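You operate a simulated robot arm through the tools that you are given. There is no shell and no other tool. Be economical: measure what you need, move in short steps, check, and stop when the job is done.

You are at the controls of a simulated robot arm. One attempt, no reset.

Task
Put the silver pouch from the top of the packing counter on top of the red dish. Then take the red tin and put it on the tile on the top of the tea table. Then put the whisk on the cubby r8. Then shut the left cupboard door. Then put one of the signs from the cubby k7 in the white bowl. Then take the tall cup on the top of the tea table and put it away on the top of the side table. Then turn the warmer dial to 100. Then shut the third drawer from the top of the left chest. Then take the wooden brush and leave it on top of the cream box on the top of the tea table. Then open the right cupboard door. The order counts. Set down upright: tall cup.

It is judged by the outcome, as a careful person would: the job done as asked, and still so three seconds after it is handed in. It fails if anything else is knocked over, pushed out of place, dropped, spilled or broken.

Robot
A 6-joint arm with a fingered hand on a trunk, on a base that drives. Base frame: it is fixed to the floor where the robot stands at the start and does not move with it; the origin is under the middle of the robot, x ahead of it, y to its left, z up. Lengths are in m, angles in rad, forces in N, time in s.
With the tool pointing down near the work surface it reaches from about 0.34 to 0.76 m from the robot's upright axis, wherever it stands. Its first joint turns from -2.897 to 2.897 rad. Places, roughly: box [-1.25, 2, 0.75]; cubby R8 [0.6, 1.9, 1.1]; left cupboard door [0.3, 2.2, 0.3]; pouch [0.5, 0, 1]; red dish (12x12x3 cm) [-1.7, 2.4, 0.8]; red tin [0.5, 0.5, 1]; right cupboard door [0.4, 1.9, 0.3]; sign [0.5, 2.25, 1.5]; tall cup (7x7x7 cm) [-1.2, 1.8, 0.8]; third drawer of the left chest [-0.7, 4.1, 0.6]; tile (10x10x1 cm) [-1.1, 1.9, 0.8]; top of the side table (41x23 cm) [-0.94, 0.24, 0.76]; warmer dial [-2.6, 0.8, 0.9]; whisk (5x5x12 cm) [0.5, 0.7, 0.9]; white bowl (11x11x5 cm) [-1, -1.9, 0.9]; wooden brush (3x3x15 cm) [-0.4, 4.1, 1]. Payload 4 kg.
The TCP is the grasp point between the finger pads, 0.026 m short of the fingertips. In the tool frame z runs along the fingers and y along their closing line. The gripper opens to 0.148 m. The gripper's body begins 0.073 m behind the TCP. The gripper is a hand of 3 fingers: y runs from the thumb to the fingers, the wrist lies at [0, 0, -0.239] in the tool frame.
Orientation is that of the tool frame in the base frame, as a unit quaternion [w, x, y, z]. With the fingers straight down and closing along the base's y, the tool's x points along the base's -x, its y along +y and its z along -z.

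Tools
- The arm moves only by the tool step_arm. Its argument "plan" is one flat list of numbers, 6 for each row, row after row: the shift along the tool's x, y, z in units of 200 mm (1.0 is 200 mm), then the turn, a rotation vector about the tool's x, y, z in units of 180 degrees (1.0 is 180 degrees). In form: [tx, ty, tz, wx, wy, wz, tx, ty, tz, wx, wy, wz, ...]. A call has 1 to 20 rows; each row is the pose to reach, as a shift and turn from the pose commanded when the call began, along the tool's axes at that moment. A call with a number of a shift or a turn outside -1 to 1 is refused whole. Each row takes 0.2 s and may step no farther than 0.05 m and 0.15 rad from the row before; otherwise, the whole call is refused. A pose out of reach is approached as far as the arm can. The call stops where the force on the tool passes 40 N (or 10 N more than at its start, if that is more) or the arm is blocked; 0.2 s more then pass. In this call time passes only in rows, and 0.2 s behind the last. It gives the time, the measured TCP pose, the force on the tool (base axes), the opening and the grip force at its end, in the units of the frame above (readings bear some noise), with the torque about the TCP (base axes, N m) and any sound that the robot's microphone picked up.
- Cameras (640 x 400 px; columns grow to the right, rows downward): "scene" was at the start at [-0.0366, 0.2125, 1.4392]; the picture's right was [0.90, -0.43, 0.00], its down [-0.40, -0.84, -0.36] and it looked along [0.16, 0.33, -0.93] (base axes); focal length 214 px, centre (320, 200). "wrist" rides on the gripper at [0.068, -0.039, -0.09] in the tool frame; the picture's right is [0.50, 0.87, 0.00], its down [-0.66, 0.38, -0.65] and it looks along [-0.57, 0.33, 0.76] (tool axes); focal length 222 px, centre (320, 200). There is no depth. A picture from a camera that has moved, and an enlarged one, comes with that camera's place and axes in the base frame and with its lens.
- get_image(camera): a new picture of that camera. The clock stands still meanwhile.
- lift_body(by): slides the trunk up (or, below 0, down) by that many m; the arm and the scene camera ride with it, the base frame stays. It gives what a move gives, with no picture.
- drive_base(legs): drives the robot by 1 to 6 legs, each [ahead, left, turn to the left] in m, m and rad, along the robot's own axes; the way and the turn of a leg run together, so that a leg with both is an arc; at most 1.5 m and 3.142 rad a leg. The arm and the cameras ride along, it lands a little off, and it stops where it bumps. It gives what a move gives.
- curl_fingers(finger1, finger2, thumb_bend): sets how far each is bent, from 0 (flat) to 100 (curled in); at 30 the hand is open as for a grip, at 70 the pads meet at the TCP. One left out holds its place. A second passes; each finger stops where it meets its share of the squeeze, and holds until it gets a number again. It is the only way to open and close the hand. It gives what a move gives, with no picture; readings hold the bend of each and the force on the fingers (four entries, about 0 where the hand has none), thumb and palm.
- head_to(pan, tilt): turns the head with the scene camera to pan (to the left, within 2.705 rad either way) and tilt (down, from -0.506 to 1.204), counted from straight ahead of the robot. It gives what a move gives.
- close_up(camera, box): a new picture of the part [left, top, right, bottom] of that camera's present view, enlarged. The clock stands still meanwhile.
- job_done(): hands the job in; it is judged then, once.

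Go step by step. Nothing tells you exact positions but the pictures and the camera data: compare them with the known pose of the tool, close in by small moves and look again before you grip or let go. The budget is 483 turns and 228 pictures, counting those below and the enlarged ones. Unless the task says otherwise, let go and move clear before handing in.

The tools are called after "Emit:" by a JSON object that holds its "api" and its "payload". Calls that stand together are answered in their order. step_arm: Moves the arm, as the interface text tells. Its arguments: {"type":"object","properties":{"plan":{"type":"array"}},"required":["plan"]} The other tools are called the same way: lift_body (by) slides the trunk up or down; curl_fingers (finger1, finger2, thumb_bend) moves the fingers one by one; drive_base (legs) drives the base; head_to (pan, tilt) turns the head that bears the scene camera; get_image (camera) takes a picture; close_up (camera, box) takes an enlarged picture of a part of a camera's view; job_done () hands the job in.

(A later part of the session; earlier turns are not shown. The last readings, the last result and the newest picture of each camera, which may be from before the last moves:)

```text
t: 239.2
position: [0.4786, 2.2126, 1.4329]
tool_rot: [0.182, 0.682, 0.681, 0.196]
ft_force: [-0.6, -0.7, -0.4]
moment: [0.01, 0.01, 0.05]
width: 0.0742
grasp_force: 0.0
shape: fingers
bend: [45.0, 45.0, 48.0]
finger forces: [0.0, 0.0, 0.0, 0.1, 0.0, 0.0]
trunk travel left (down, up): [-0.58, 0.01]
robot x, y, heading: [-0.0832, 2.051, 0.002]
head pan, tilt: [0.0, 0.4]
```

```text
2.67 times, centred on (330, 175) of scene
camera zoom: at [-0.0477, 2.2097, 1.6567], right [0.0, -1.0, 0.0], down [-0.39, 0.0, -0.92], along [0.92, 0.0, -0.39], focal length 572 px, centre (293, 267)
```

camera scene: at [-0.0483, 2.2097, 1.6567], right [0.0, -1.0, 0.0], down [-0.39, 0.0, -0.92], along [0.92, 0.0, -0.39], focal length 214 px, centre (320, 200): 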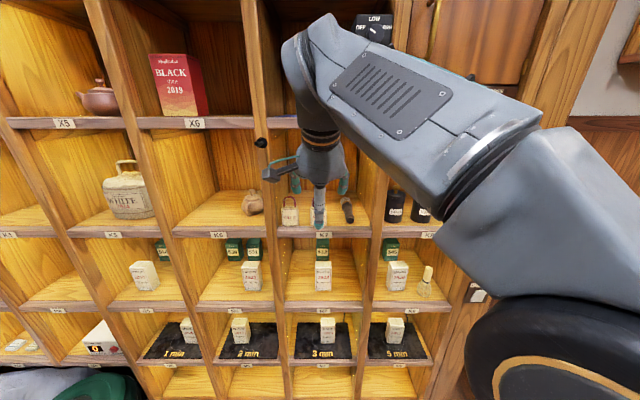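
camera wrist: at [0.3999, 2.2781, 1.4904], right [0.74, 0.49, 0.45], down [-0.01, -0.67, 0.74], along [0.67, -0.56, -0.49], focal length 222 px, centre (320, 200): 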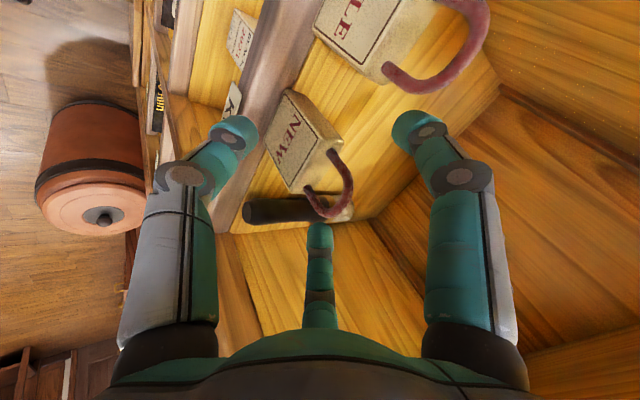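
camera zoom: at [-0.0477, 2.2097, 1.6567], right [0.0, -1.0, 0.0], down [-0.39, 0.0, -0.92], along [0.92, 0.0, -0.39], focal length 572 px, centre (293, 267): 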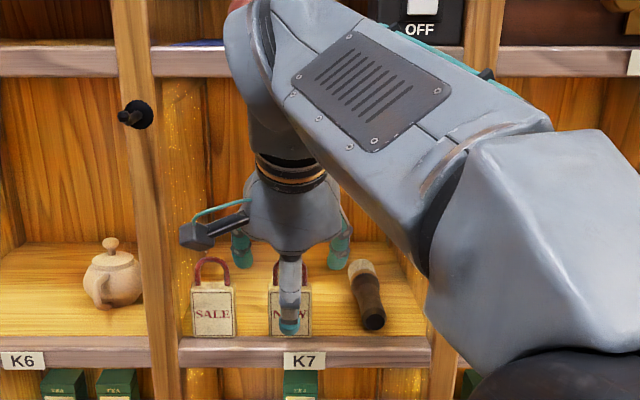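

Aligned on axis. Final descent and closing.

Emit:
{"api": "step_arm", "payload": {"plan": [0, 0, 0.1, 0, 0, 0, 0, 0, 0.185, 0, 0, 0]}}

Emit:
{"api": "curl_fingers", "payload": {"finger1": 58, "finger2": 58, "thumb_bend": 58}}

Emit:
{"api": "get_image", "payload": {"camera": "wrist"}}

```text
t: 239.8
position: [0.4948, 2.2129, 1.4033]
tool_rot: [0.183, 0.682, 0.68, 0.197]
ft_force: [-6.2, -0.6, 15.3]
moment: [0.03, 0.66, -0.03]
width: 0.0707
grasp_force: 7.0
shape: fingers
bend: [45.0, 45.0, 49.0]
finger forces: [0.1, 0.1, 0.0, 0.1, 15.1, 0.1]
trunk travel left (down, up): [-0.58, 0.01]
robot x, y, heading: [-0.0773, 2.0491, 0.004]
head pan, tilt: [0.0, 0.4]
```

```text
t: 240.8
position: [0.4977, 2.2135, 1.401]
tool_rot: [0.182, 0.682, 0.681, 0.195]
ft_force: [-0.7, -0.3, 0.8]
moment: [0.01, 0.01, -0.03]
width: 0.0398
grasp_force: 0.0
shape: fingers
bend: [57.0, 57.0, 57.0]
finger forces: [0.0, 0.0, 0.0, 0.0, 0.1, 0.0]
trunk travel left (down, up): [-0.58, 0.01]
robot x, y, heading: [-0.0826, 2.0492, 0.002]
head pan, tilt: [0.0, 0.4]
```

```text
96 pictures are left
camera wrist: at [0.4184, 2.2787, 1.459], right [0.74, 0.49, 0.45], down [-0.01, -0.67, 0.74], along [0.67, -0.56, -0.49], focal length 222 px, centre (320, 200)
```

wrist: 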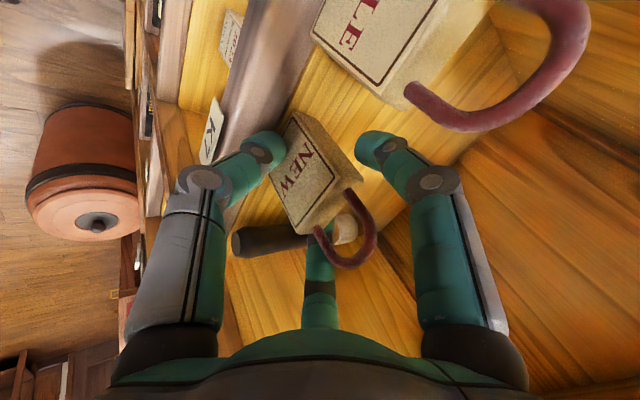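

Emit:
{"api": "curl_fingers", "payload": {"finger1": 68, "finger2": 68, "thumb_bend": 68}}

Emit:
{"api": "get_image", "payload": {"camera": "wrist"}}

```text
t: 241.8
position: [0.4981, 2.2127, 1.4003]
tool_rot: [0.182, 0.682, 0.681, 0.195]
ft_force: [-0.1, 0.5, -0.3]
moment: [0.01, -0.01, -0.01]
width: 0.02
grasp_force: 6.3
shape: fingers
bend: [64.0, 64.0, 64.0]
finger forces: [3.0, 3.0, 0.1, 0.0, 6.3, 0.1]
trunk travel left (down, up): [-0.58, 0.01]
robot x, y, heading: [-0.0803, 2.047, 0.002]
head pan, tilt: [0.0, 0.4]
```

```text
95 pictures are left
camera wrist: at [0.4184, 2.2787, 1.459], right [0.74, 0.49, 0.45], down [-0.01, -0.67, 0.74], along [0.67, -0.56, -0.49], focal length 222 px, centre (320, 200)
```

wrist: 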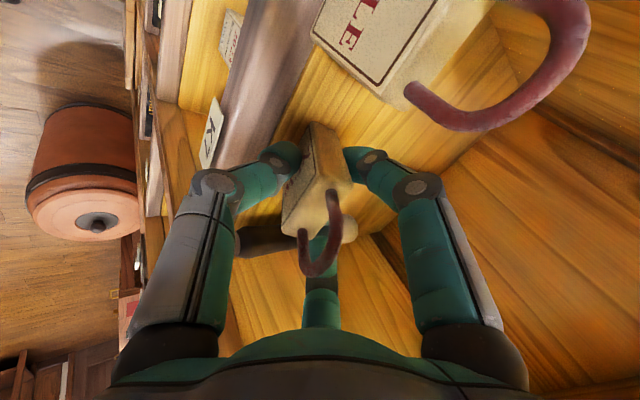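

Gripped. Lifting back along the tool axis.

Emit:
{"api": "step_arm", "payload": {"plan": [0, 0, -0.1, 0, 0, 0, 0, 0, -0.25, 0, 0, 0, 0, 0, -0.45, 0, 0, 0, 0, 0, -0.56, 0, 0, 0]}}

Emit:
{"api": "drive_base", "payload": {"legs": [[-0.35, 0, 0]]}}

Emit:
{"api": "get_image", "payload": {"camera": "wrist"}}

Emit:
{"api": "get_image", "payload": {"camera": "scene"}}

```text
t: 242.8
position: [0.4391, 2.2113, 1.497]
tool_rot: [0.181, 0.682, 0.681, 0.194]
ft_force: [0.2, 0.0, -0.5]
moment: [-0.03, -0.01, 0.02]
width: 0.02
grasp_force: 6.5
shape: fingers
bend: [64.0, 64.0, 64.0]
finger forces: [3.0, 3.0, 0.1, 0.0, 6.3, 0.1]
trunk travel left (down, up): [-0.58, 0.01]
robot x, y, heading: [-0.0804, 2.0464, -0.001]
head pan, tilt: [0.0, 0.4]
```

```text
t: 245.1
position: [0.086, 2.209, 1.4973]
tool_rot: [0.182, 0.684, 0.679, 0.195]
ft_force: [0.1, 0.1, -0.4]
moment: [0.0, -0.01, -0.03]
width: 0.0201
grasp_force: 6.1
shape: fingers
bend: [64.0, 64.0, 64.0]
finger forces: [3.0, 2.9, 0.0, 0.0, 6.3, 0.1]
trunk travel left (down, up): [-0.58, 0.01]
robot x, y, heading: [-0.4305, 2.047, -0.008]
head pan, tilt: [0.0, 0.4]
```

```text
94 pictures are left
camera wrist: at [0.0065, 2.2762, 1.5544], right [0.74, 0.49, 0.45], down [-0.01, -0.67, 0.74], along [0.67, -0.56, -0.49], focal length 222 px, centre (320, 200)
```

wrist: 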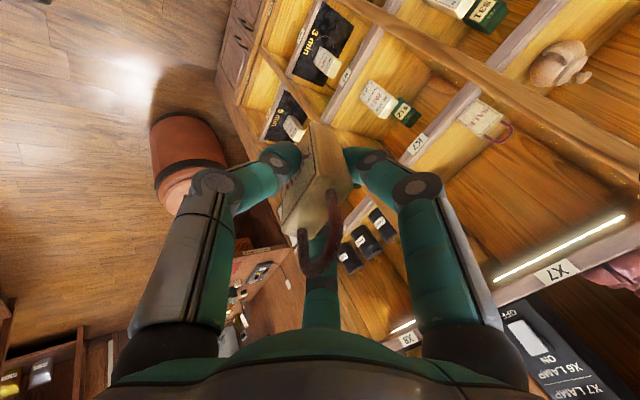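

```text
93 pictures are left
camera scene: at [-0.4027, 2.2103, 1.6567], right [0.0, -1.0, 0.0], down [-0.39, 0.0, -0.92], along [0.92, 0.0, -0.39], focal length 214 px, centre (320, 200)
```

scene: 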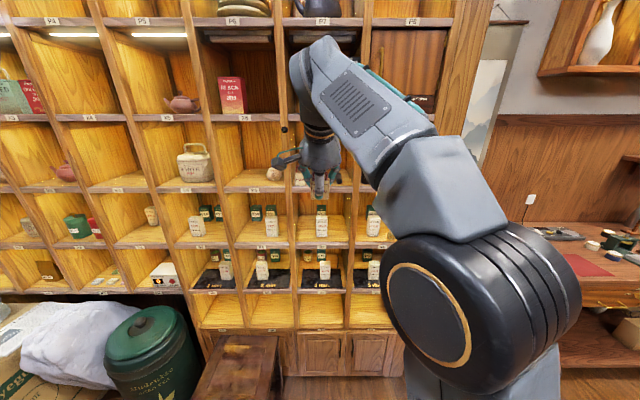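

The NEW sign is in hand. Straightening the tool while lowering, then driving to the white bowl on the back counter.

Emit:
{"api": "step_arm", "payload": {"plan": [0, -0.103, 0.172, 0, 0, 0, 0, -0.206, 0.343, 0.02, 0, 0, 0, -0.309, 0.515, 0.055, 0, 0, 0, -0.411, 0.686, 0.095, 0, 0, 0, -0.514, 0.858, 0.135, 0, 0, 0, -0.514, 0.858, 0.172, 0, 0]}}

Emit:
{"api": "drive_base", "payload": {"legs": [[0.1, 0, -1.563], [1.5, -0.05, 0], [1.5, -0.05, 0]]}}

Emit:
{"api": "head_to", "payload": {"pan": -0.6, "tilt": 0.5}}

Emit:
{"api": "get_image", "payload": {"camera": "scene"}}

```text
t: 246.5
position: [0.0857, 2.2133, 1.2947]
tool_rot: [-0.008, 0.707, 0.707, 0.005]
ft_force: [-0.2, -0.1, -1.0]
moment: [0.0, 0.0, -0.04]
width: 0.0198
grasp_force: 6.6
shape: fingers
bend: [64.0, 64.0, 64.0]
finger forces: [3.1, 3.1, 0.0, 0.0, 6.1, 0.1]
trunk travel left (down, up): [-0.58, 0.01]
robot x, y, heading: [-0.4343, 2.0501, -0.004]
head pan, tilt: [0.0, 0.4]
```

```text
refused: leg 2 is longer than a leg can be; nothing moved
```

```text
t: 247.5
position: [0.0855, 2.212, 1.2952]
tool_rot: [-0.006, 0.707, 0.708, 0.007]
ft_force: [-0.2, -0.5, -0.1]
moment: [0.01, 0.07, -0.01]
width: 0.02
grasp_force: 5.7
shape: fingers
bend: [64.0, 64.0, 64.0]
finger forces: [3.1, 3.1, 0.1, 0.1, 6.1, 0.0]
trunk travel left (down, up): [-0.58, 0.01]
robot x, y, heading: [-0.4337, 2.0465, -0.001]
head pan, tilt: [-0.6, 0.499]
```

```text
92 pictures are left
camera scene: at [-0.4196, 2.1591, 1.6476], right [-0.57, -0.82, 0.0], down [-0.39, 0.27, -0.88], along [0.72, -0.5, -0.48], focal length 214 px, centre (320, 200)
```

scene: 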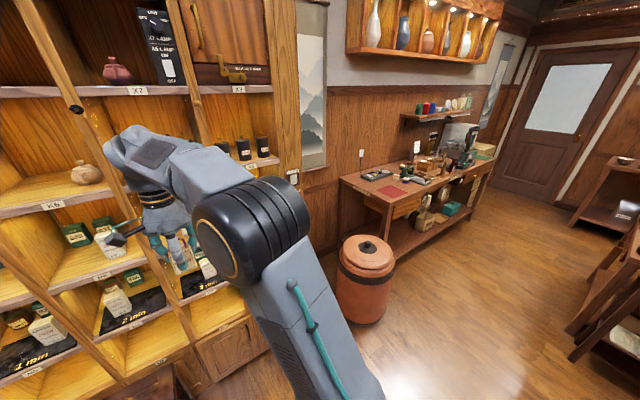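

Emit:
{"api": "drive_base", "payload": {"legs": [[0, 0, -1.57], [1.4, 0.25, 0], [1.45, 0, 0], [0.4, 0, 0]]}}

Emit:
{"api": "head_to", "payload": {"pan": -0.7, "tilt": 0.5}}

Emit:
{"api": "get_image", "payload": {"camera": "scene"}}

```text
t: 267.2
position: [-0.0598, -1.7111, 1.2963]
tool_rot: [-0.001, 1.0, -0.008, 0.01]
ft_force: [0.2, -0.7, -1.3]
moment: [0.02, 0.01, -0.03]
width: 0.0194
grasp_force: 6.1
shape: fingers
bend: [64.0, 64.0, 64.0]
finger forces: [3.0, 3.0, 0.0, 0.0, 5.8, 0.1]
trunk travel left (down, up): [-0.58, 0.01]
robot x, y, heading: [-0.2144, -1.1869, -1.588]
head pan, tilt: [-0.6, 0.499]
```

```text
t: 267.9
position: [-0.06, -1.7111, 1.2948]
tool_rot: [0.0, 1.0, -0.008, 0.01]
ft_force: [0.3, -0.1, -0.5]
moment: [-0.01, -0.01, 0.0]
width: 0.0195
grasp_force: 6.2
shape: fingers
bend: [64.0, 64.0, 64.0]
finger forces: [3.0, 2.9, 0.0, 0.1, 5.9, 0.0]
trunk travel left (down, up): [-0.58, 0.01]
robot x, y, heading: [-0.216, -1.1903, -1.589]
head pan, tilt: [-0.7, 0.499]
```

```text
91 pictures are left
camera scene: at [-0.1145, -1.1991, 1.6476], right [-0.75, 0.66, 0.0], down [0.32, 0.36, -0.88], along [-0.58, -0.66, -0.48], focal length 214 px, centre (320, 200)
```

scene: 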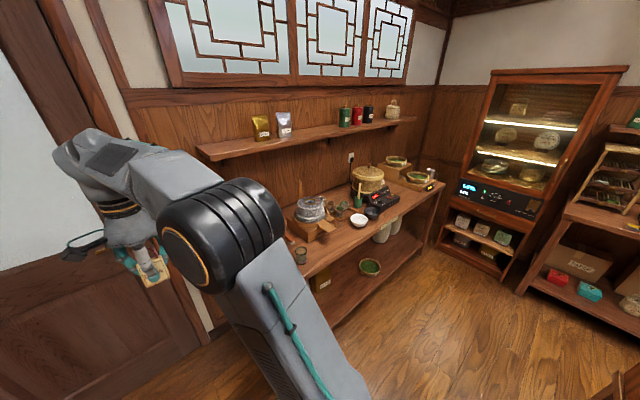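

White bowl at about [-1.03, -1.873]. Retract, lower the trunk, and move in front of it.

Emit:
{"api": "step_arm", "payload": {"plan": [0, -0.2, 0, 0, 0, 0, 0, -0.4, 0, 0, 0, 0, 0, -0.6, 0, 0, 0, 0, 0, -0.75, 0, 0, 0, 0]}}

Emit:
{"api": "lift_body", "payload": {"by": -0.2}}

Emit:
{"api": "drive_base", "payload": {"legs": [[0.05, -0.86, 0.018]]}}

Emit:
{"api": "head_to", "payload": {"pan": 0.0, "tilt": 0.8}}

Emit:
{"api": "get_image", "payload": {"camera": "scene"}}

Emit:
{"api": "get_image", "payload": {"camera": "wrist"}}

```text
t: 268.9
position: [-0.0567, -1.56, 1.2955]
tool_rot: [-0.001, 1.0, -0.008, 0.01]
ft_force: [-0.1, 0.4, -0.8]
moment: [0.02, 0.0, 0.04]
width: 0.0195
grasp_force: 6.1
shape: fingers
bend: [64.0, 64.0, 64.0]
finger forces: [3.0, 3.0, 0.0, 0.1, 6.1, 0.0]
trunk travel left (down, up): [-0.58, 0.01]
robot x, y, heading: [-0.219, -1.189, -1.588]
head pan, tilt: [-0.7, 0.499]
```

```text
t: 271.1
position: [-0.0565, -1.56, 1.0949]
tool_rot: [-0.001, 1.0, -0.007, 0.01]
ft_force: [-0.7, -0.2, 0.3]
moment: [-0.01, 0.02, 0.03]
width: 0.0195
grasp_force: 6.0
shape: fingers
bend: [64.0, 64.0, 64.0]
finger forces: [3.1, 3.0, 0.1, 0.1, 5.9, 0.0]
trunk travel left (down, up): [-0.38, 0.21]
robot x, y, heading: [-0.2164, -1.1853, -1.587]
head pan, tilt: [-0.7, 0.499]
```

```text
t: 275.7
position: [-0.9215, -1.5986, 1.0957]
tool_rot: [-0.001, 1.0, -0.001, 0.01]
ft_force: [0.1, 0.4, -0.6]
moment: [-0.01, 0.02, -0.02]
width: 0.0195
grasp_force: 6.2
shape: fingers
bend: [64.0, 64.0, 64.0]
finger forces: [3.0, 3.0, 0.1, 0.0, 6.0, 0.0]
trunk travel left (down, up): [-0.38, 0.21]
robot x, y, heading: [-1.0878, -1.2314, -1.579]
head pan, tilt: [-0.7, 0.499]
```

```text
t: 276.7
position: [-0.9233, -1.5996, 1.0952]
tool_rot: [-0.001, 1.0, 0.0, 0.01]
ft_force: [-0.5, -0.6, -0.9]
moment: [-0.03, 0.03, -0.02]
width: 0.0195
grasp_force: 6.4
shape: fingers
bend: [64.0, 64.0, 64.0]
finger forces: [3.0, 3.0, 0.0, 0.0, 6.0, 0.1]
trunk travel left (down, up): [-0.38, 0.21]
robot x, y, heading: [-1.0868, -1.2293, -1.575]
head pan, tilt: [0.0, 0.799]
```

```text
90 pictures are left
camera scene: at [-0.927, -1.2492, 1.4216], right [-1.0, 0.0, 0.0], down [0.0, 0.72, -0.7], along [0.0, -0.7, -0.72], focal length 214 px, centre (320, 200)
```

scene: 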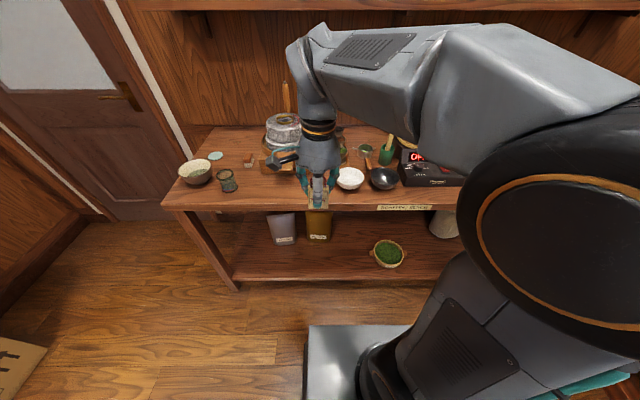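

```text
89 pictures are left
camera wrist: at [-0.8555, -1.56, 1.1867], right [0.5, -0.87, 0.01], down [-0.67, -0.38, 0.64], along [-0.55, -0.33, -0.77], focal length 222 px, centre (320, 200)
```

wrist: 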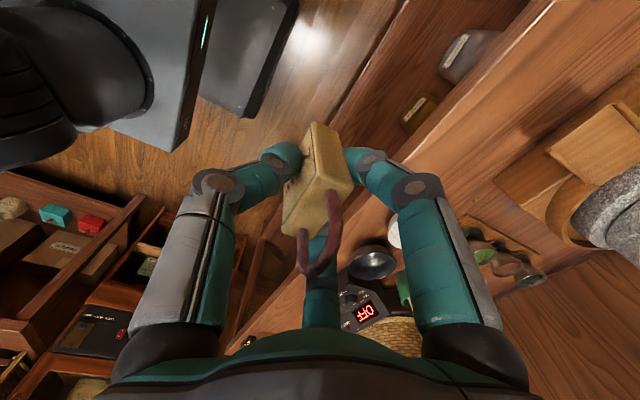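

Bowl about [-1.04, -1.872]. Closer by 8 cm, then extend the arm over the bowl.

Emit:
{"api": "drive_base", "payload": {"legs": [[0.09, 0, 0]]}}

Emit:
{"api": "step_arm", "payload": {"plan": [-0.12, 0.19, 0, 0, 0, 0, -0.24, 0.38, 0, 0, 0, 0, -0.36, 0.57, 0, 0, 0, 0, -0.47, 0.76, 0, 0, 0, 0, -0.58, 0.9, 0, 0, 0, 0]}}

Emit:
{"api": "get_image", "payload": {"camera": "wrist"}}

Emit:
{"api": "get_image", "payload": {"camera": "scene"}}

```text
t: 277.8
position: [-0.9217, -1.6902, 1.0952]
tool_rot: [-0.001, 1.0, 0.0, 0.01]
ft_force: [-0.4, 0.5, -1.0]
moment: [0.02, -0.02, 0.04]
width: 0.0197
grasp_force: 5.7
shape: fingers
bend: [64.0, 64.0, 64.0]
finger forces: [3.0, 2.9, 0.1, 0.0, 6.0, 0.0]
trunk travel left (down, up): [-0.38, 0.21]
robot x, y, heading: [-1.084, -1.318, -1.57]
head pan, tilt: [0.0, 0.799]
```

```text
t: 279.0
position: [-1.0394, -1.8702, 1.0941]
tool_rot: [-0.001, 1.0, 0.0, 0.01]
ft_force: [-0.2, 0.7, -0.5]
moment: [-0.02, -0.01, -0.01]
width: 0.0192
grasp_force: 5.9
shape: fingers
bend: [64.0, 64.0, 64.0]
finger forces: [3.0, 3.0, 0.0, 0.0, 5.9, 0.0]
trunk travel left (down, up): [-0.38, 0.21]
robot x, y, heading: [-1.0857, -1.3182, -1.573]
head pan, tilt: [0.0, 0.799]
```

```text
88 pictures are left
camera wrist: at [-0.9726, -1.8312, 1.1852], right [0.5, -0.87, 0.01], down [-0.67, -0.38, 0.64], along [-0.55, -0.33, -0.77], focal length 222 px, centre (320, 200)
```

wrist: 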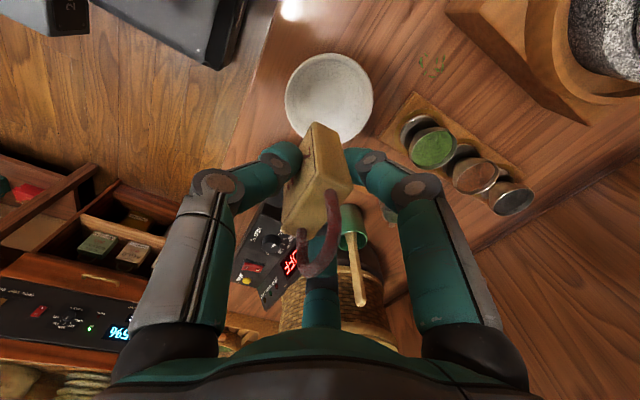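

```text
87 pictures are left
camera scene: at [-0.9272, -1.34, 1.4216], right [-1.0, 0.0, 0.0], down [0.0, 0.72, -0.7], along [0.0, -0.7, -0.72], focal length 214 px, centre (320, 200)
```

scene: 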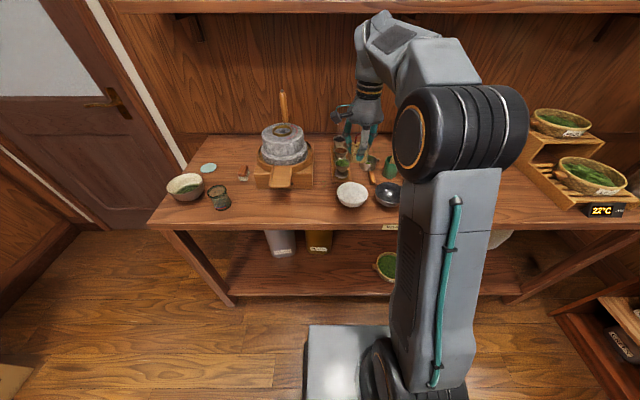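

Emit:
{"api": "step_arm", "payload": {"plan": [0.01, 0.075, 0.2, 0, 0, 0, 0.01, 0.075, 0.4, 0, 0, 0, 0.01, 0.075, 0.6, 0, 0, 0]}}

Emit:
{"api": "get_image", "payload": {"camera": "wrist"}}

Emit:
{"api": "close_up", "payload": {"camera": "scene", "box": [290, 130, 450, 230]}}

```text
t: 279.8
position: [-1.0367, -1.8851, 0.974]
tool_rot: [0.0, 1.0, 0.0, 0.01]
ft_force: [-0.1, 0.7, -0.3]
moment: [-0.01, 0.04, 0.02]
width: 0.0194
grasp_force: 5.3
shape: fingers
bend: [64.0, 64.0, 64.0]
finger forces: [3.0, 3.0, 0.0, 0.0, 5.9, 0.1]
trunk travel left (down, up): [-0.38, 0.21]
robot x, y, heading: [-1.0878, -1.3168, -1.584]
head pan, tilt: [0.0, 0.799]
```

```text
86 pictures are left
camera wrist: at [-0.9679, -1.846, 1.065], right [0.5, -0.87, 0.01], down [-0.67, -0.38, 0.64], along [-0.55, -0.33, -0.77], focal length 222 px, centre (320, 200)
```

wrist: 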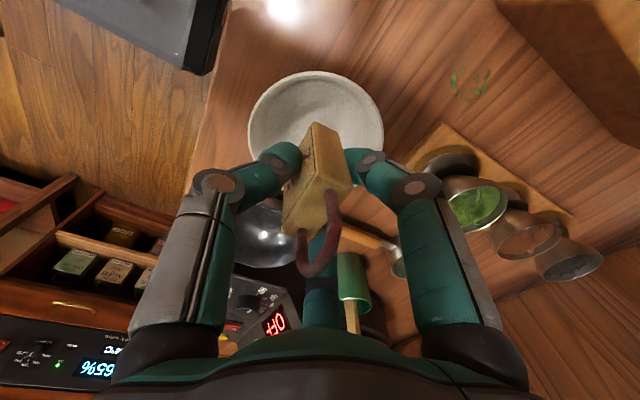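

```text
4.00 times, centred on (370, 180) of scene
camera zoom: at [-0.9273, -1.3398, 1.4217], right [-1.0, 0.0, 0.0], down [0.0, 0.72, -0.7], along [0.0, -0.7, -0.72], focal length 858 px, centre (120, 280)
```

zoom: 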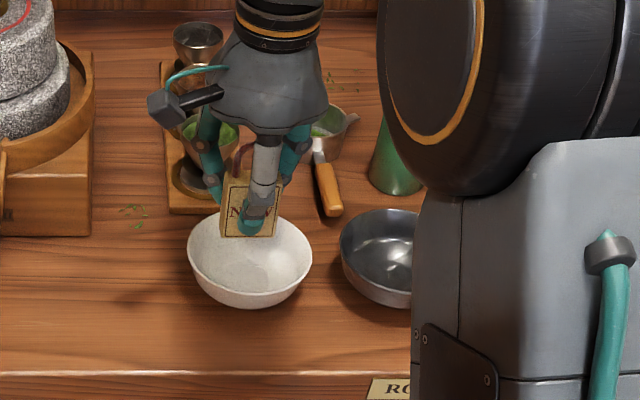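

Emit:
{"api": "step_arm", "payload": {"plan": [0.02, 0, 0.1, 0, 0, 0, 0.02, 0, 0.2, 0, 0, 0, 0.02, 0, 0.26, 0, 0, 0]}}

Emit:
{"api": "step_arm", "payload": {"plan": [0, 0, 0.03, 0, 0, 0]}}

```text
t: 280.6
position: [-1.0294, -1.8851, 0.9227]
tool_rot: [0.0, 1.0, 0.001, 0.01]
ft_force: [-0.6, -0.3, 0.8]
moment: [0.0, 0.01, -0.02]
width: 0.0191
grasp_force: 6.6
shape: fingers
bend: [65.0, 64.0, 64.0]
finger forces: [3.2, 3.2, 0.1, 0.0, 6.2, 0.1]
trunk travel left (down, up): [-0.38, 0.21]
robot x, y, heading: [-1.0871, -1.316, -1.575]
head pan, tilt: [0.0, 0.799]
```

```text
t: 281.0
position: [-1.0296, -1.8841, 0.9162]
tool_rot: [-0.001, 1.0, -0.001, 0.009]
ft_force: [-0.5, -0.2, 2.4]
moment: [0.03, 0.04, 0.04]
width: 0.0191
grasp_force: 6.5
shape: fingers
bend: [65.0, 64.0, 64.0]
finger forces: [3.3, 3.3, 0.0, 0.0, 6.5, 0.0]
trunk travel left (down, up): [-0.38, 0.21]
robot x, y, heading: [-1.0888, -1.3189, -1.574]
head pan, tilt: [0.0, 0.799]
```

Light contact inside the bowl. Opening slowly.

Emit:
{"api": "curl_fingers", "payload": {"finger1": 56, "finger2": 56, "thumb_bend": 56}}

Emit:
{"api": "get_image", "payload": {"camera": "wrist"}}

```text
t: 282.0
position: [-1.0294, -1.885, 0.9168]
tool_rot: [-0.001, 1.0, 0.0, 0.009]
ft_force: [-1.0, 1.1, 0.4]
moment: [0.02, -0.03, 0.01]
width: 0.0383
grasp_force: 0.9
shape: fingers
bend: [58.0, 56.0, 56.0]
finger forces: [1.4, 0.0, 0.0, 0.0, 0.4, 0.0]
trunk travel left (down, up): [-0.38, 0.21]
robot x, y, heading: [-1.0868, -1.319, -1.572]
head pan, tilt: [0.0, 0.799]
```

```text
84 pictures are left
camera wrist: at [-0.9626, -1.8456, 1.0068], right [0.5, -0.87, 0.01], down [-0.67, -0.38, 0.64], along [-0.55, -0.33, -0.77], focal length 222 px, centre (320, 200)
```

wrist: 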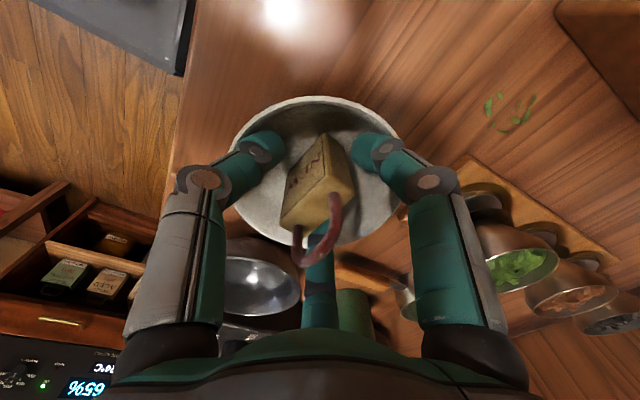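

Finger 1 may be touching the bowl's inner wall; rise a little before opening further.

Emit:
{"api": "step_arm", "payload": {"plan": [0, 0, -0.05, 0, 0, 0, 0, 0, -0.11, 0, 0, 0]}}

Emit:
{"api": "get_image", "payload": {"camera": "wrist"}}

```text
t: 282.6
position: [-1.0301, -1.8839, 0.938]
tool_rot: [0.0, 1.0, 0.0, 0.009]
ft_force: [-0.1, -0.1, 0.0]
moment: [-0.02, 0.0, 0.0]
width: 0.0419
grasp_force: 0.0
shape: fingers
bend: [56.0, 56.0, 56.0]
finger forces: [0.0, 0.0, 0.0, 0.0, 0.0, 0.0]
trunk travel left (down, up): [-0.38, 0.21]
robot x, y, heading: [-1.0883, -1.3182, -1.573]
head pan, tilt: [0.0, 0.799]
```

```text
83 pictures are left
camera wrist: at [-0.9627, -1.8459, 1.0285], right [0.5, -0.87, 0.01], down [-0.67, -0.38, 0.64], along [-0.55, -0.33, -0.77], focal length 222 px, centre (320, 200)
```

wrist: 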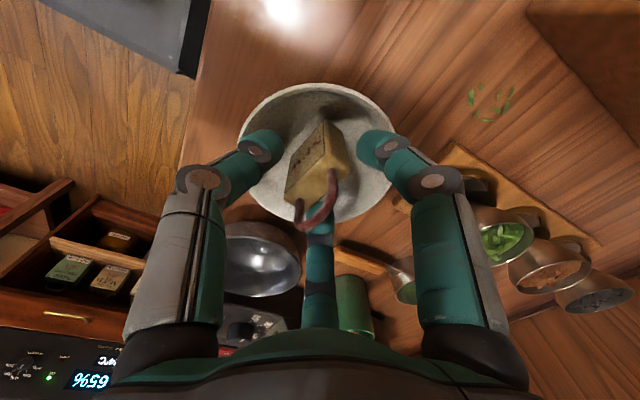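

Free. Open more and rise clear.

Emit:
{"api": "curl_fingers", "payload": {"finger1": 50, "finger2": 50, "thumb_bend": 50}}

Emit:
{"api": "step_arm", "payload": {"plan": [0, 0, -0.15, 0, 0, 0, 0, 0, -0.3, 0, 0, 0, 0, 0, -0.5, 0, 0, 0, 0, 0, -0.7, 0, 0, 0, 0, 0, -0.8, 0, 0, 0]}}

Emit:
{"api": "close_up", "payload": {"camera": "scene", "box": [290, 130, 450, 230]}}

```text
t: 283.6
position: [-1.0301, -1.8847, 0.9373]
tool_rot: [0.0, 1.0, 0.0, 0.01]
ft_force: [0.2, 0.4, -0.5]
moment: [-0.03, -0.02, 0.0]
width: 0.0617
grasp_force: 0.0
shape: fingers
bend: [50.0, 50.0, 50.0]
finger forces: [0.0, 0.0, 0.0, 0.0, 0.0, 0.0]
trunk travel left (down, up): [-0.38, 0.21]
robot x, y, heading: [-1.0896, -1.3194, -1.577]
head pan, tilt: [0.0, 0.799]
```

```text
t: 284.8
position: [-1.0319, -1.8846, 1.0979]
tool_rot: [-0.002, 1.0, 0.0, 0.009]
ft_force: [0.3, 0.5, -0.3]
moment: [0.01, -0.02, 0.01]
width: 0.0618
grasp_force: 0.1
shape: fingers
bend: [50.0, 50.0, 50.0]
finger forces: [0.0, 0.0, 0.0, 0.1, 0.0, 0.0]
trunk travel left (down, up): [-0.38, 0.21]
robot x, y, heading: [-1.0867, -1.3166, -1.575]
head pan, tilt: [0.0, 0.799]
```

```text
4.00 times, centred on (370, 180) of scene
camera zoom: at [-0.9273, -1.3398, 1.4216], right [-1.0, 0.0, 0.0], down [0.0, 0.72, -0.7], along [0.0, -0.7, -0.72], focal length 858 px, centre (120, 280)
```

zoom: 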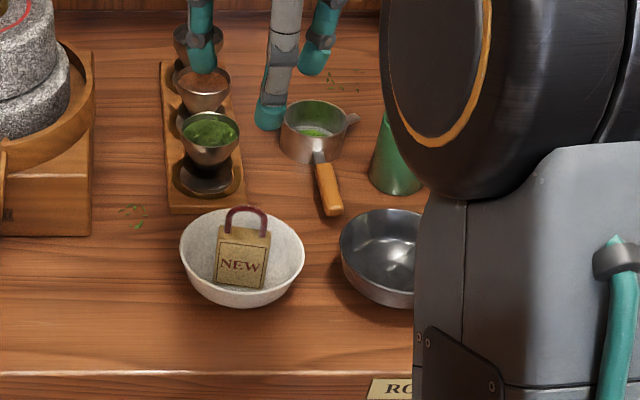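

The NEW sign rests in the white bowl. Now to the tall cup: retract, drive back north to the tea table end.

Emit:
{"api": "step_arm", "payload": {"plan": [0, -0.2, 0, 0, 0, 0, 0, -0.4, 0, 0, 0, 0, 0, -0.6, 0, 0, 0, 0, 0, -0.8, 0, 0, 0, 0]}}

Emit:
{"api": "drive_base", "payload": {"legs": [[-0.05, 0.9, 0], [0, 0, 3.14], [1.4, 0, 0], [0.35, 0, 0]]}}

Emit:
{"api": "head_to", "payload": {"pan": 1.1, "tilt": 0.7}}

Emit:
{"api": "get_image", "payload": {"camera": "scene"}}

```text
t: 285.8
position: [-1.0322, -1.7239, 1.0964]
tool_rot: [-0.001, 1.0, 0.0, 0.009]
ft_force: [-0.5, -1.3, -0.1]
moment: [0.03, 0.01, 0.01]
width: 0.0618
grasp_force: 0.1
shape: fingers
bend: [50.0, 50.0, 50.0]
finger forces: [0.1, 0.1, 0.1, 0.0, 0.1, 0.0]
trunk travel left (down, up): [-0.38, 0.21]
robot x, y, heading: [-1.0909, -1.3186, -1.577]
head pan, tilt: [0.0, 0.799]
```

```text
t: 306.3
position: [-0.2378, 0.8708, 1.0971]
tool_rot: [-0.01, 0.003, 1.0, -0.001]
ft_force: [-0.4, 0.7, 0.2]
moment: [0.01, -0.06, 0.02]
width: 0.0619
grasp_force: 0.1
shape: fingers
bend: [50.0, 50.0, 50.0]
finger forces: [0.0, 0.0, 0.0, 0.0, 0.0, 0.0]
trunk travel left (down, up): [-0.38, 0.21]
robot x, y, heading: [-0.1851, 0.4622, 1.565]
head pan, tilt: [0.0, 0.799]
```

```text
t: 307.7
position: [-0.2367, 0.8708, 1.0965]
tool_rot: [-0.01, 0.003, 1.0, -0.001]
ft_force: [-0.4, -0.5, -0.3]
moment: [0.0, 0.0, -0.01]
width: 0.0617
grasp_force: 0.0
shape: fingers
bend: [50.0, 50.0, 50.0]
finger forces: [0.0, 0.1, 0.0, 0.0, 0.0, 0.1]
trunk travel left (down, up): [-0.38, 0.21]
robot x, y, heading: [-0.1851, 0.4653, 1.561]
head pan, tilt: [1.1, 0.7]
```

```text
81 pictures are left
camera scene: at [-0.4218, 0.4473, 1.4299], right [0.46, 0.89, 0.0], down [0.57, -0.3, -0.76], along [-0.68, 0.35, -0.64], focal length 214 px, centre (320, 200)
```

scene: 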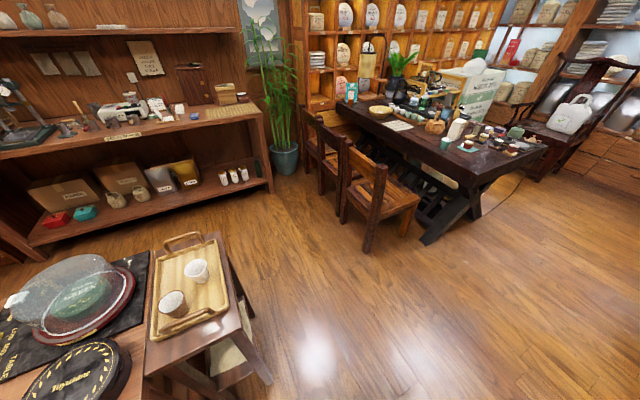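

Emit:
{"api": "close_up", "payload": {"camera": "scene", "box": [120, 220, 300, 400]}}

```text
2.22 times, centred on (210, 310) of scene
camera zoom: at [-0.4218, 0.4473, 1.4299], right [0.46, 0.89, 0.0], down [0.57, -0.3, -0.76], along [-0.68, 0.35, -0.64], focal length 477 px, centre (564, -44)
```

zoom: 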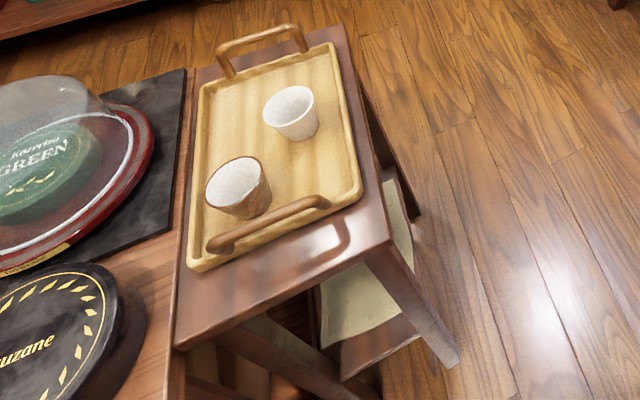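

The side table has a tray with a ~7 cm free strip along its east edge (x −0.735…−0.805). I'll fetch the cup: drive to the tea table's end.

Emit:
{"api": "drive_base", "payload": {"legs": [[1.35, 0.3, 0], [0, 0, 1.578]]}}

Emit:
{"api": "head_to", "payload": {"pan": 0.0, "tilt": 0.85}}

Emit:
{"api": "get_image", "payload": {"camera": "scene"}}

Emit:
{"api": "get_image", "payload": {"camera": "wrist"}}

```text
t: 318.4
position: [-0.8794, 1.763, 1.0967]
tool_rot: [-0.007, -0.707, 0.707, -0.007]
ft_force: [0.8, 0.6, 0.4]
moment: [-0.04, 0.01, 0.03]
width: 0.0618
grasp_force: 0.0
shape: fingers
bend: [50.0, 50.0, 50.0]
finger forces: [0.0, 0.0, 0.0, 0.0, 0.1, 0.0]
trunk travel left (down, up): [-0.38, 0.21]
robot x, y, heading: [-0.4757, 1.8182, 3.136]
head pan, tilt: [1.1, 0.7]
```

```text
t: 319.7
position: [-0.8796, 1.7627, 1.0967]
tool_rot: [0.006, 0.708, -0.707, 0.008]
ft_force: [0.5, -0.3, 0.0]
moment: [0.04, -0.04, -0.02]
width: 0.0616
grasp_force: 0.1
shape: fingers
bend: [50.0, 50.0, 50.0]
finger forces: [0.2, 0.1, 0.1, 0.0, 0.1, 0.1]
trunk travel left (down, up): [-0.38, 0.21]
robot x, y, heading: [-0.4767, 1.8202, 3.136]
head pan, tilt: [0.0, 0.85]
```

```text
79 pictures are left
camera scene: at [-0.4946, 1.6577, 1.4176], right [0.0, 1.0, 0.0], down [0.75, 0.0, -0.66], along [-0.66, 0.0, -0.75], focal length 214 px, centre (320, 200)
```

scene: 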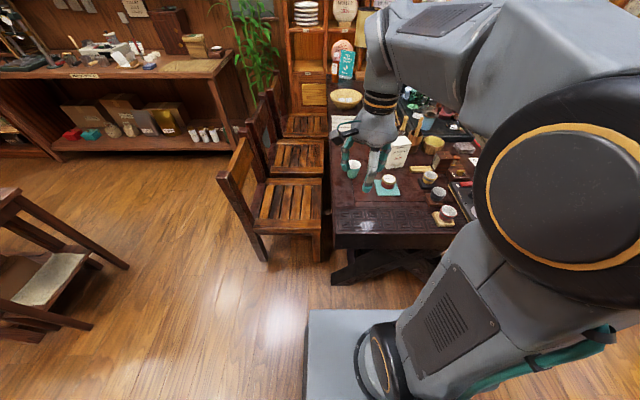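

```text
78 pictures are left
camera wrist: at [-0.8399, 1.6972, 1.188], right [-0.87, -0.5, 0.01], down [-0.38, 0.67, 0.64], along [-0.33, 0.55, -0.77], focal length 222 px, centre (320, 200)
```

wrist: 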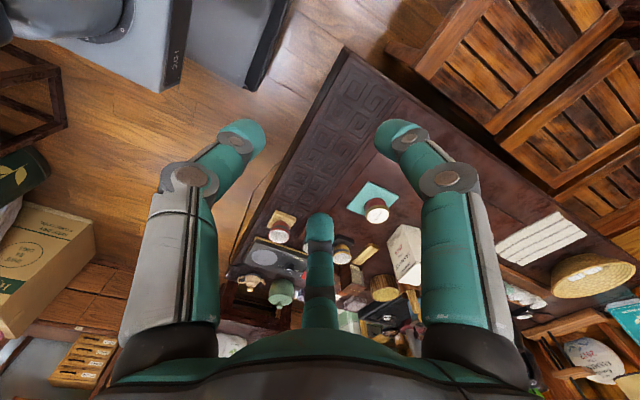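

Emit:
{"api": "drive_base", "payload": {"legs": [[0.06, 0, 0]]}}

Emit:
{"api": "curl_fingers", "payload": {"finger1": 36, "finger2": 36, "thumb_bend": 36}}

Emit:
{"api": "step_arm", "payload": {"plan": [-0.05, 0.2, 0, 0, 0, 0, -0.1, 0.4, 0, 0, 0, 0, -0.15, 0.6, 0, 0, 0, 0, -0.18, 0.8, 0, 0, 0, 0, -0.2, 1.0, 0, 0, 0, 0]}}

Emit:
{"api": "get_image", "payload": {"camera": "wrist"}}

Emit:
{"api": "close_up", "payload": {"camera": "scene", "box": [310, 120, 450, 220]}}

```text
t: 320.7
position: [-0.9403, 1.7639, 1.0966]
tool_rot: [0.007, 0.708, -0.707, 0.007]
ft_force: [1.2, 0.3, -0.1]
moment: [0.01, 0.02, 0.01]
width: 0.0618
grasp_force: 0.1
shape: fingers
bend: [50.0, 50.0, 50.0]
finger forces: [0.0, 0.1, 0.1, 0.0, 0.0, 0.0]
trunk travel left (down, up): [-0.38, 0.21]
robot x, y, heading: [-0.5362, 1.8211, 3.139]
head pan, tilt: [0.0, 0.85]
```

```text
t: 321.7
position: [-0.9404, 1.7619, 1.0971]
tool_rot: [0.006, 0.707, -0.707, 0.007]
ft_force: [0.0, 0.0, 0.6]
moment: [-0.02, 0.04, -0.01]
width: 0.1078
grasp_force: 0.2
shape: fingers
bend: [36.0, 36.0, 36.0]
finger forces: [0.0, 0.1, 0.0, 0.0, 0.0, 0.1]
trunk travel left (down, up): [-0.38, 0.21]
robot x, y, heading: [-0.5328, 1.8175, 3.141]
head pan, tilt: [0.0, 0.85]
```

```text
t: 322.9
position: [-1.1402, 1.8023, 1.0967]
tool_rot: [-0.006, -0.706, 0.708, -0.007]
ft_force: [0.0, 0.1, 1.2]
moment: [-0.01, 0.02, 0.03]
width: 0.1077
grasp_force: 0.0
shape: fingers
bend: [36.0, 36.0, 36.0]
finger forces: [0.1, 0.0, 0.1, 0.0, 0.0, 0.1]
trunk travel left (down, up): [-0.38, 0.21]
robot x, y, heading: [-0.5359, 1.8161, 3.139]
head pan, tilt: [0.0, 0.85]
```

```text
77 pictures are left
camera wrist: at [-1.1013, 1.7375, 1.188], right [-0.87, -0.5, 0.01], down [-0.38, 0.67, 0.64], along [-0.32, 0.55, -0.77], focal length 222 px, centre (320, 200)
```

wrist: 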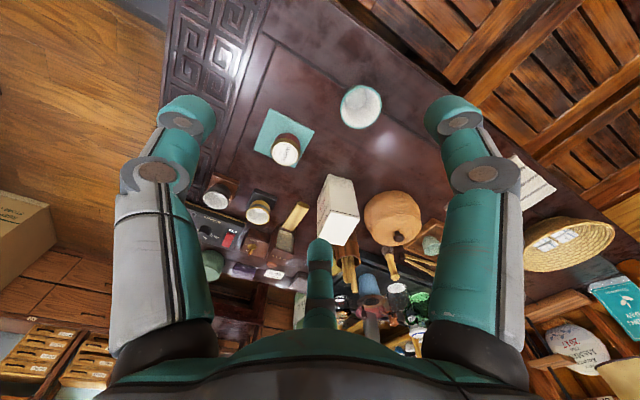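

```text
4.00 times, centred on (380, 170) of scene
camera zoom: at [-0.5554, 1.658, 1.4176], right [0.0, 1.0, 0.0], down [0.75, 0.0, -0.66], along [-0.66, 0.0, -0.75], focal length 858 px, centre (80, 320)
```

zoom: 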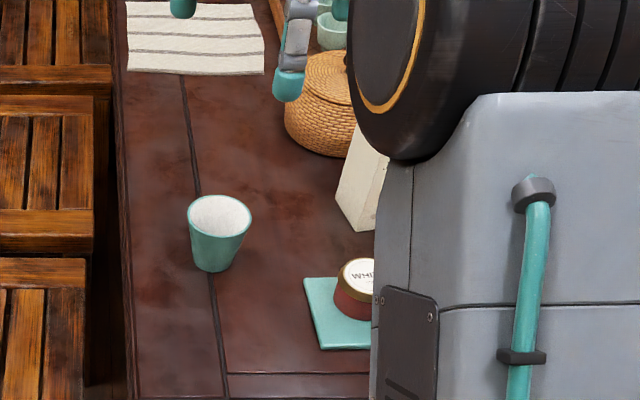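

Cup centre about [-1.22, 1.802], rim z≈0.817. Moving over it and partway down.

Emit:
{"api": "step_arm", "payload": {"plan": [0, 0.2, 0.1, 0, 0, 0, 0, 0.4, 0.2, 0, 0, 0, 0, 0.4, 0.4, 0, 0, 0, 0, 0.4, 0.6, 0, 0, 0, 0, 0.4, 0.75, 0, 0, 0]}}

Emit:
{"api": "get_image", "payload": {"camera": "wrist"}}

Emit:
{"api": "close_up", "payload": {"camera": "scene", "box": [310, 120, 450, 220]}}

```text
t: 324.1
position: [-1.2174, 1.8024, 1.0149]
tool_rot: [0.016, -0.707, 0.707, -0.029]
ft_force: [-0.1, 0.2, 0.6]
moment: [0.01, 0.0, -0.01]
width: 0.108
grasp_force: 0.0
shape: fingers
bend: [36.0, 36.0, 36.0]
finger forces: [0.0, 0.0, 0.1, 0.0, 0.1, 0.0]
out of reach, approached as far as the arm can: row 2, 3, 4, 5
trunk travel left (down, up): [-0.38, 0.21]
robot x, y, heading: [-0.5353, 1.8186, 3.138]
head pan, tilt: [0.0, 0.85]
```

```text
75 pictures are left
camera wrist: at [-1.1826, 1.7363, 1.1085], right [-0.86, -0.5, -0.05], down [-0.42, 0.67, 0.62], along [-0.28, 0.55, -0.79], focal length 222 px, centre (320, 200)
```

wrist: 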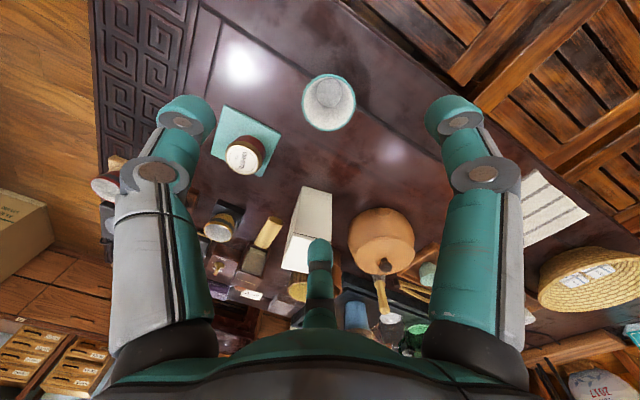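

```text
4.00 times, centred on (380, 170) of scene
camera zoom: at [-0.5561, 1.658, 1.4176], right [0.0, 1.0, 0.0], down [0.75, 0.0, -0.66], along [-0.66, 0.0, -0.75], focal length 858 px, centre (80, 320)
```

zoom: 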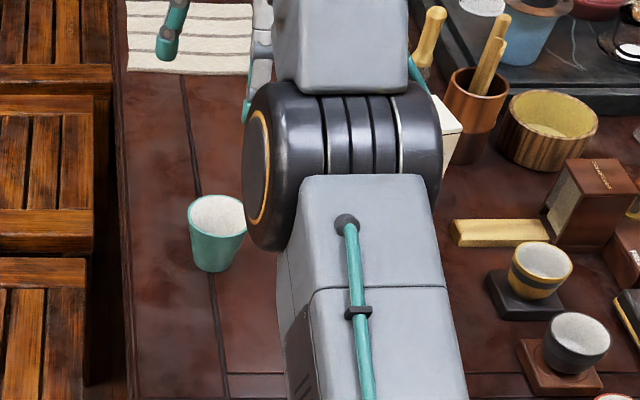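

Just beyond reach; I'll pull the arm back 7 cm and move the base forward 7 cm (its low plate passes under the tabletop).

Emit:
{"api": "step_arm", "payload": {"plan": [0, -0.2, -0.2, 0, 0, 0, 0, -0.35, -0.3, 0, 0, 0]}}

```text
refused: row 1 steps farther than a row can; nothing moved
```

Emit:
{"api": "step_arm", "payload": {"plan": [0, -0.15, -0.15, 0, 0, 0, 0, -0.3, -0.3, 0, 0, 0, 0, -0.35, -0.4, 0, 0, 0]}}

Emit:
{"api": "drive_base", "payload": {"legs": [[0.07, 0, 0]]}}

```text
t: 324.9
position: [-1.151, 1.8033, 1.1014]
tool_rot: [-0.016, 0.707, -0.707, 0.029]
ft_force: [-0.5, -0.3, 1.1]
moment: [0.01, 0.01, 0.01]
width: 0.1079
grasp_force: 0.1
shape: fingers
bend: [36.0, 36.0, 36.0]
finger forces: [0.1, 0.1, 0.0, 0.1, 0.1, 0.1]
out of reach, approached as far as the arm can: row 1
trunk travel left (down, up): [-0.38, 0.21]
robot x, y, heading: [-0.536, 1.8236, 3.139]
head pan, tilt: [0.0, 0.85]
```

```text
t: 325.9
position: [-1.2206, 1.8043, 1.1005]
tool_rot: [-0.017, 0.708, -0.706, 0.029]
ft_force: [1.1, -0.3, 0.0]
moment: [0.02, 0.03, 0.0]
width: 0.1079
grasp_force: 0.1
shape: fingers
bend: [36.0, 36.0, 36.0]
finger forces: [0.0, 0.0, 0.0, 0.0, 0.0, 0.1]
trunk travel left (down, up): [-0.38, 0.21]
robot x, y, heading: [-0.6037, 1.8197, 3.144]
head pan, tilt: [0.0, 0.85]
```

Emit:
{"api": "step_arm", "payload": {"plan": [0.01, 0, 0.2, -0.02, -0.005, 0, 0.01, 0, 0.4, -0.02, -0.005, 0, 0.01, 0, 0.6, -0.02, -0.005, 0, 0.01, 0, 0.75, -0.02, -0.005, 0]}}

Emit:
{"api": "get_image", "payload": {"camera": "wrist"}}

```text
t: 326.9
position: [-1.2114, 1.7986, 0.9505]
tool_rot: [-0.001, -0.707, 0.707, 0.0]
ft_force: [-0.2, 1.8, 0.7]
moment: [0.0, 0.01, -0.02]
width: 0.108
grasp_force: 0.1
shape: fingers
bend: [36.0, 36.0, 36.0]
finger forces: [0.0, 0.1, 0.1, 0.0, 0.0, 0.0]
trunk travel left (down, up): [-0.38, 0.21]
robot x, y, heading: [-0.6096, 1.8198, 3.139]
head pan, tilt: [0.0, 0.85]
```

```text
73 pictures are left
camera wrist: at [-1.1724, 1.7312, 1.0409], right [-0.87, -0.5, 0.0], down [-0.38, 0.66, 0.65], along [-0.33, 0.57, -0.76], focal length 222 px, centre (320, 200)
```

wrist: 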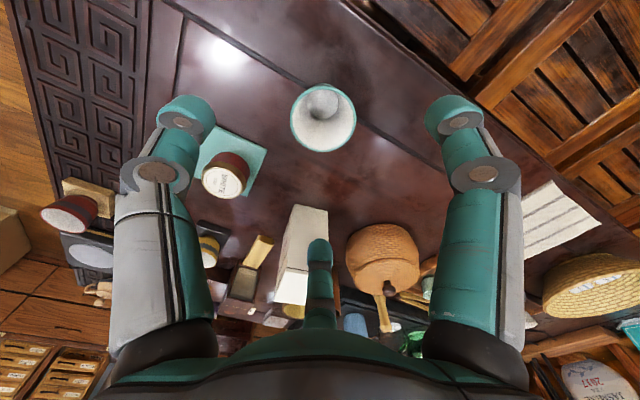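

Emit:
{"api": "step_arm", "payload": {"plan": [-0.025, 0.03, 0.2, 0, 0, 0, -0.025, 0.03, 0.4, 0, 0, 0, -0.025, 0.03, 0.58, 0, 0, 0]}}

Emit:
{"api": "get_image", "payload": {"camera": "wrist"}}

```text
t: 327.7
position: [-1.2155, 1.804, 0.8347]
tool_rot: [0.001, 0.707, -0.707, 0.001]
ft_force: [0.6, 0.0, 0.4]
moment: [0.03, 0.0, 0.01]
width: 0.1082
grasp_force: 0.0
shape: fingers
bend: [36.0, 36.0, 36.0]
finger forces: [0.0, 0.0, 0.1, 0.0, 0.0, 0.1]
trunk travel left (down, up): [-0.38, 0.21]
robot x, y, heading: [-0.6042, 1.8181, 3.141]
head pan, tilt: [0.0, 0.85]
```

```text
72 pictures are left
camera wrist: at [-1.1772, 1.7365, 0.9255], right [-0.87, -0.5, 0.0], down [-0.38, 0.66, 0.65], along [-0.33, 0.57, -0.76], focal length 222 px, centre (320, 200)
```

wrist: 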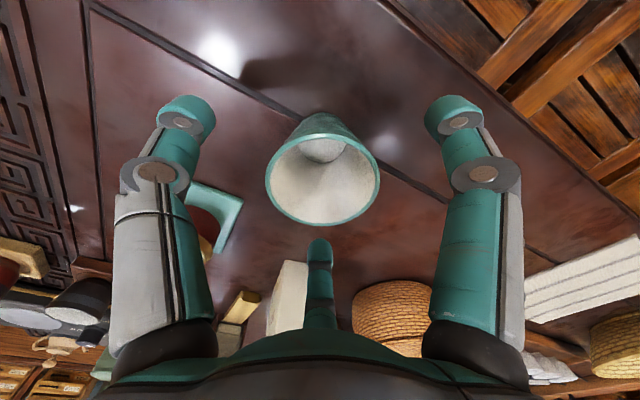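

Emit:
{"api": "step_arm", "payload": {"plan": [0.005, 0, 0.07, 0, 0, 0]}}

Emit:
{"api": "curl_fingers", "payload": {"finger1": 50, "finger2": 50, "thumb_bend": 50}}

Emit:
{"api": "curl_fingers", "payload": {"finger1": 60, "finger2": 60, "thumb_bend": 60}}

Emit:
{"api": "get_image", "payload": {"camera": "wrist"}}

```text
t: 328.1
position: [-1.2161, 1.804, 0.8217]
tool_rot: [0.0, 0.708, -0.706, 0.0]
ft_force: [0.7, 0.6, 0.3]
moment: [0.02, -0.01, 0.0]
width: 0.1084
grasp_force: 0.1
shape: fingers
bend: [36.0, 36.0, 36.0]
finger forces: [0.0, 0.1, 0.0, 0.0, 0.1, 0.0]
trunk travel left (down, up): [-0.38, 0.21]
robot x, y, heading: [-0.6047, 1.816, 3.14]
head pan, tilt: [0.0, 0.85]
```

```text
t: 329.1
position: [-1.2171, 1.803, 0.8214]
tool_rot: [0.001, 0.707, -0.707, 0.001]
ft_force: [0.5, 0.8, 1.3]
moment: [-0.03, 0.0, -0.02]
width: 0.0628
grasp_force: 0.1
shape: fingers
bend: [50.0, 50.0, 50.0]
finger forces: [0.0, 0.0, 0.0, 0.0, 0.0, 0.1]
trunk travel left (down, up): [-0.38, 0.21]
robot x, y, heading: [-0.6065, 1.8165, 3.142]
head pan, tilt: [0.0, 0.85]
```

```text
t: 330.1
position: [-1.2164, 1.8032, 0.8212]
tool_rot: [0.001, -0.707, 0.707, -0.002]
ft_force: [0.0, -0.4, -0.9]
moment: [-0.01, 0.0, 0.01]
width: 0.0422
grasp_force: 5.8
shape: fingers
bend: [56.0, 55.0, 57.0]
finger forces: [3.6, 4.0, 0.0, 0.0, 4.0, 0.0]
trunk travel left (down, up): [-0.38, 0.21]
robot x, y, heading: [-0.6046, 1.817, 3.139]
head pan, tilt: [0.0, 0.85]
```

```text
71 pictures are left
camera wrist: at [-1.1771, 1.7355, 0.9118], right [-0.87, -0.5, 0.0], down [-0.38, 0.66, 0.65], along [-0.33, 0.57, -0.76], focal length 222 px, centre (320, 200)
```

wrist: 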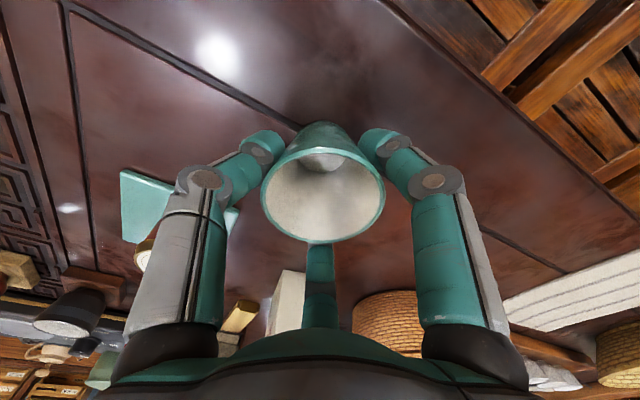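

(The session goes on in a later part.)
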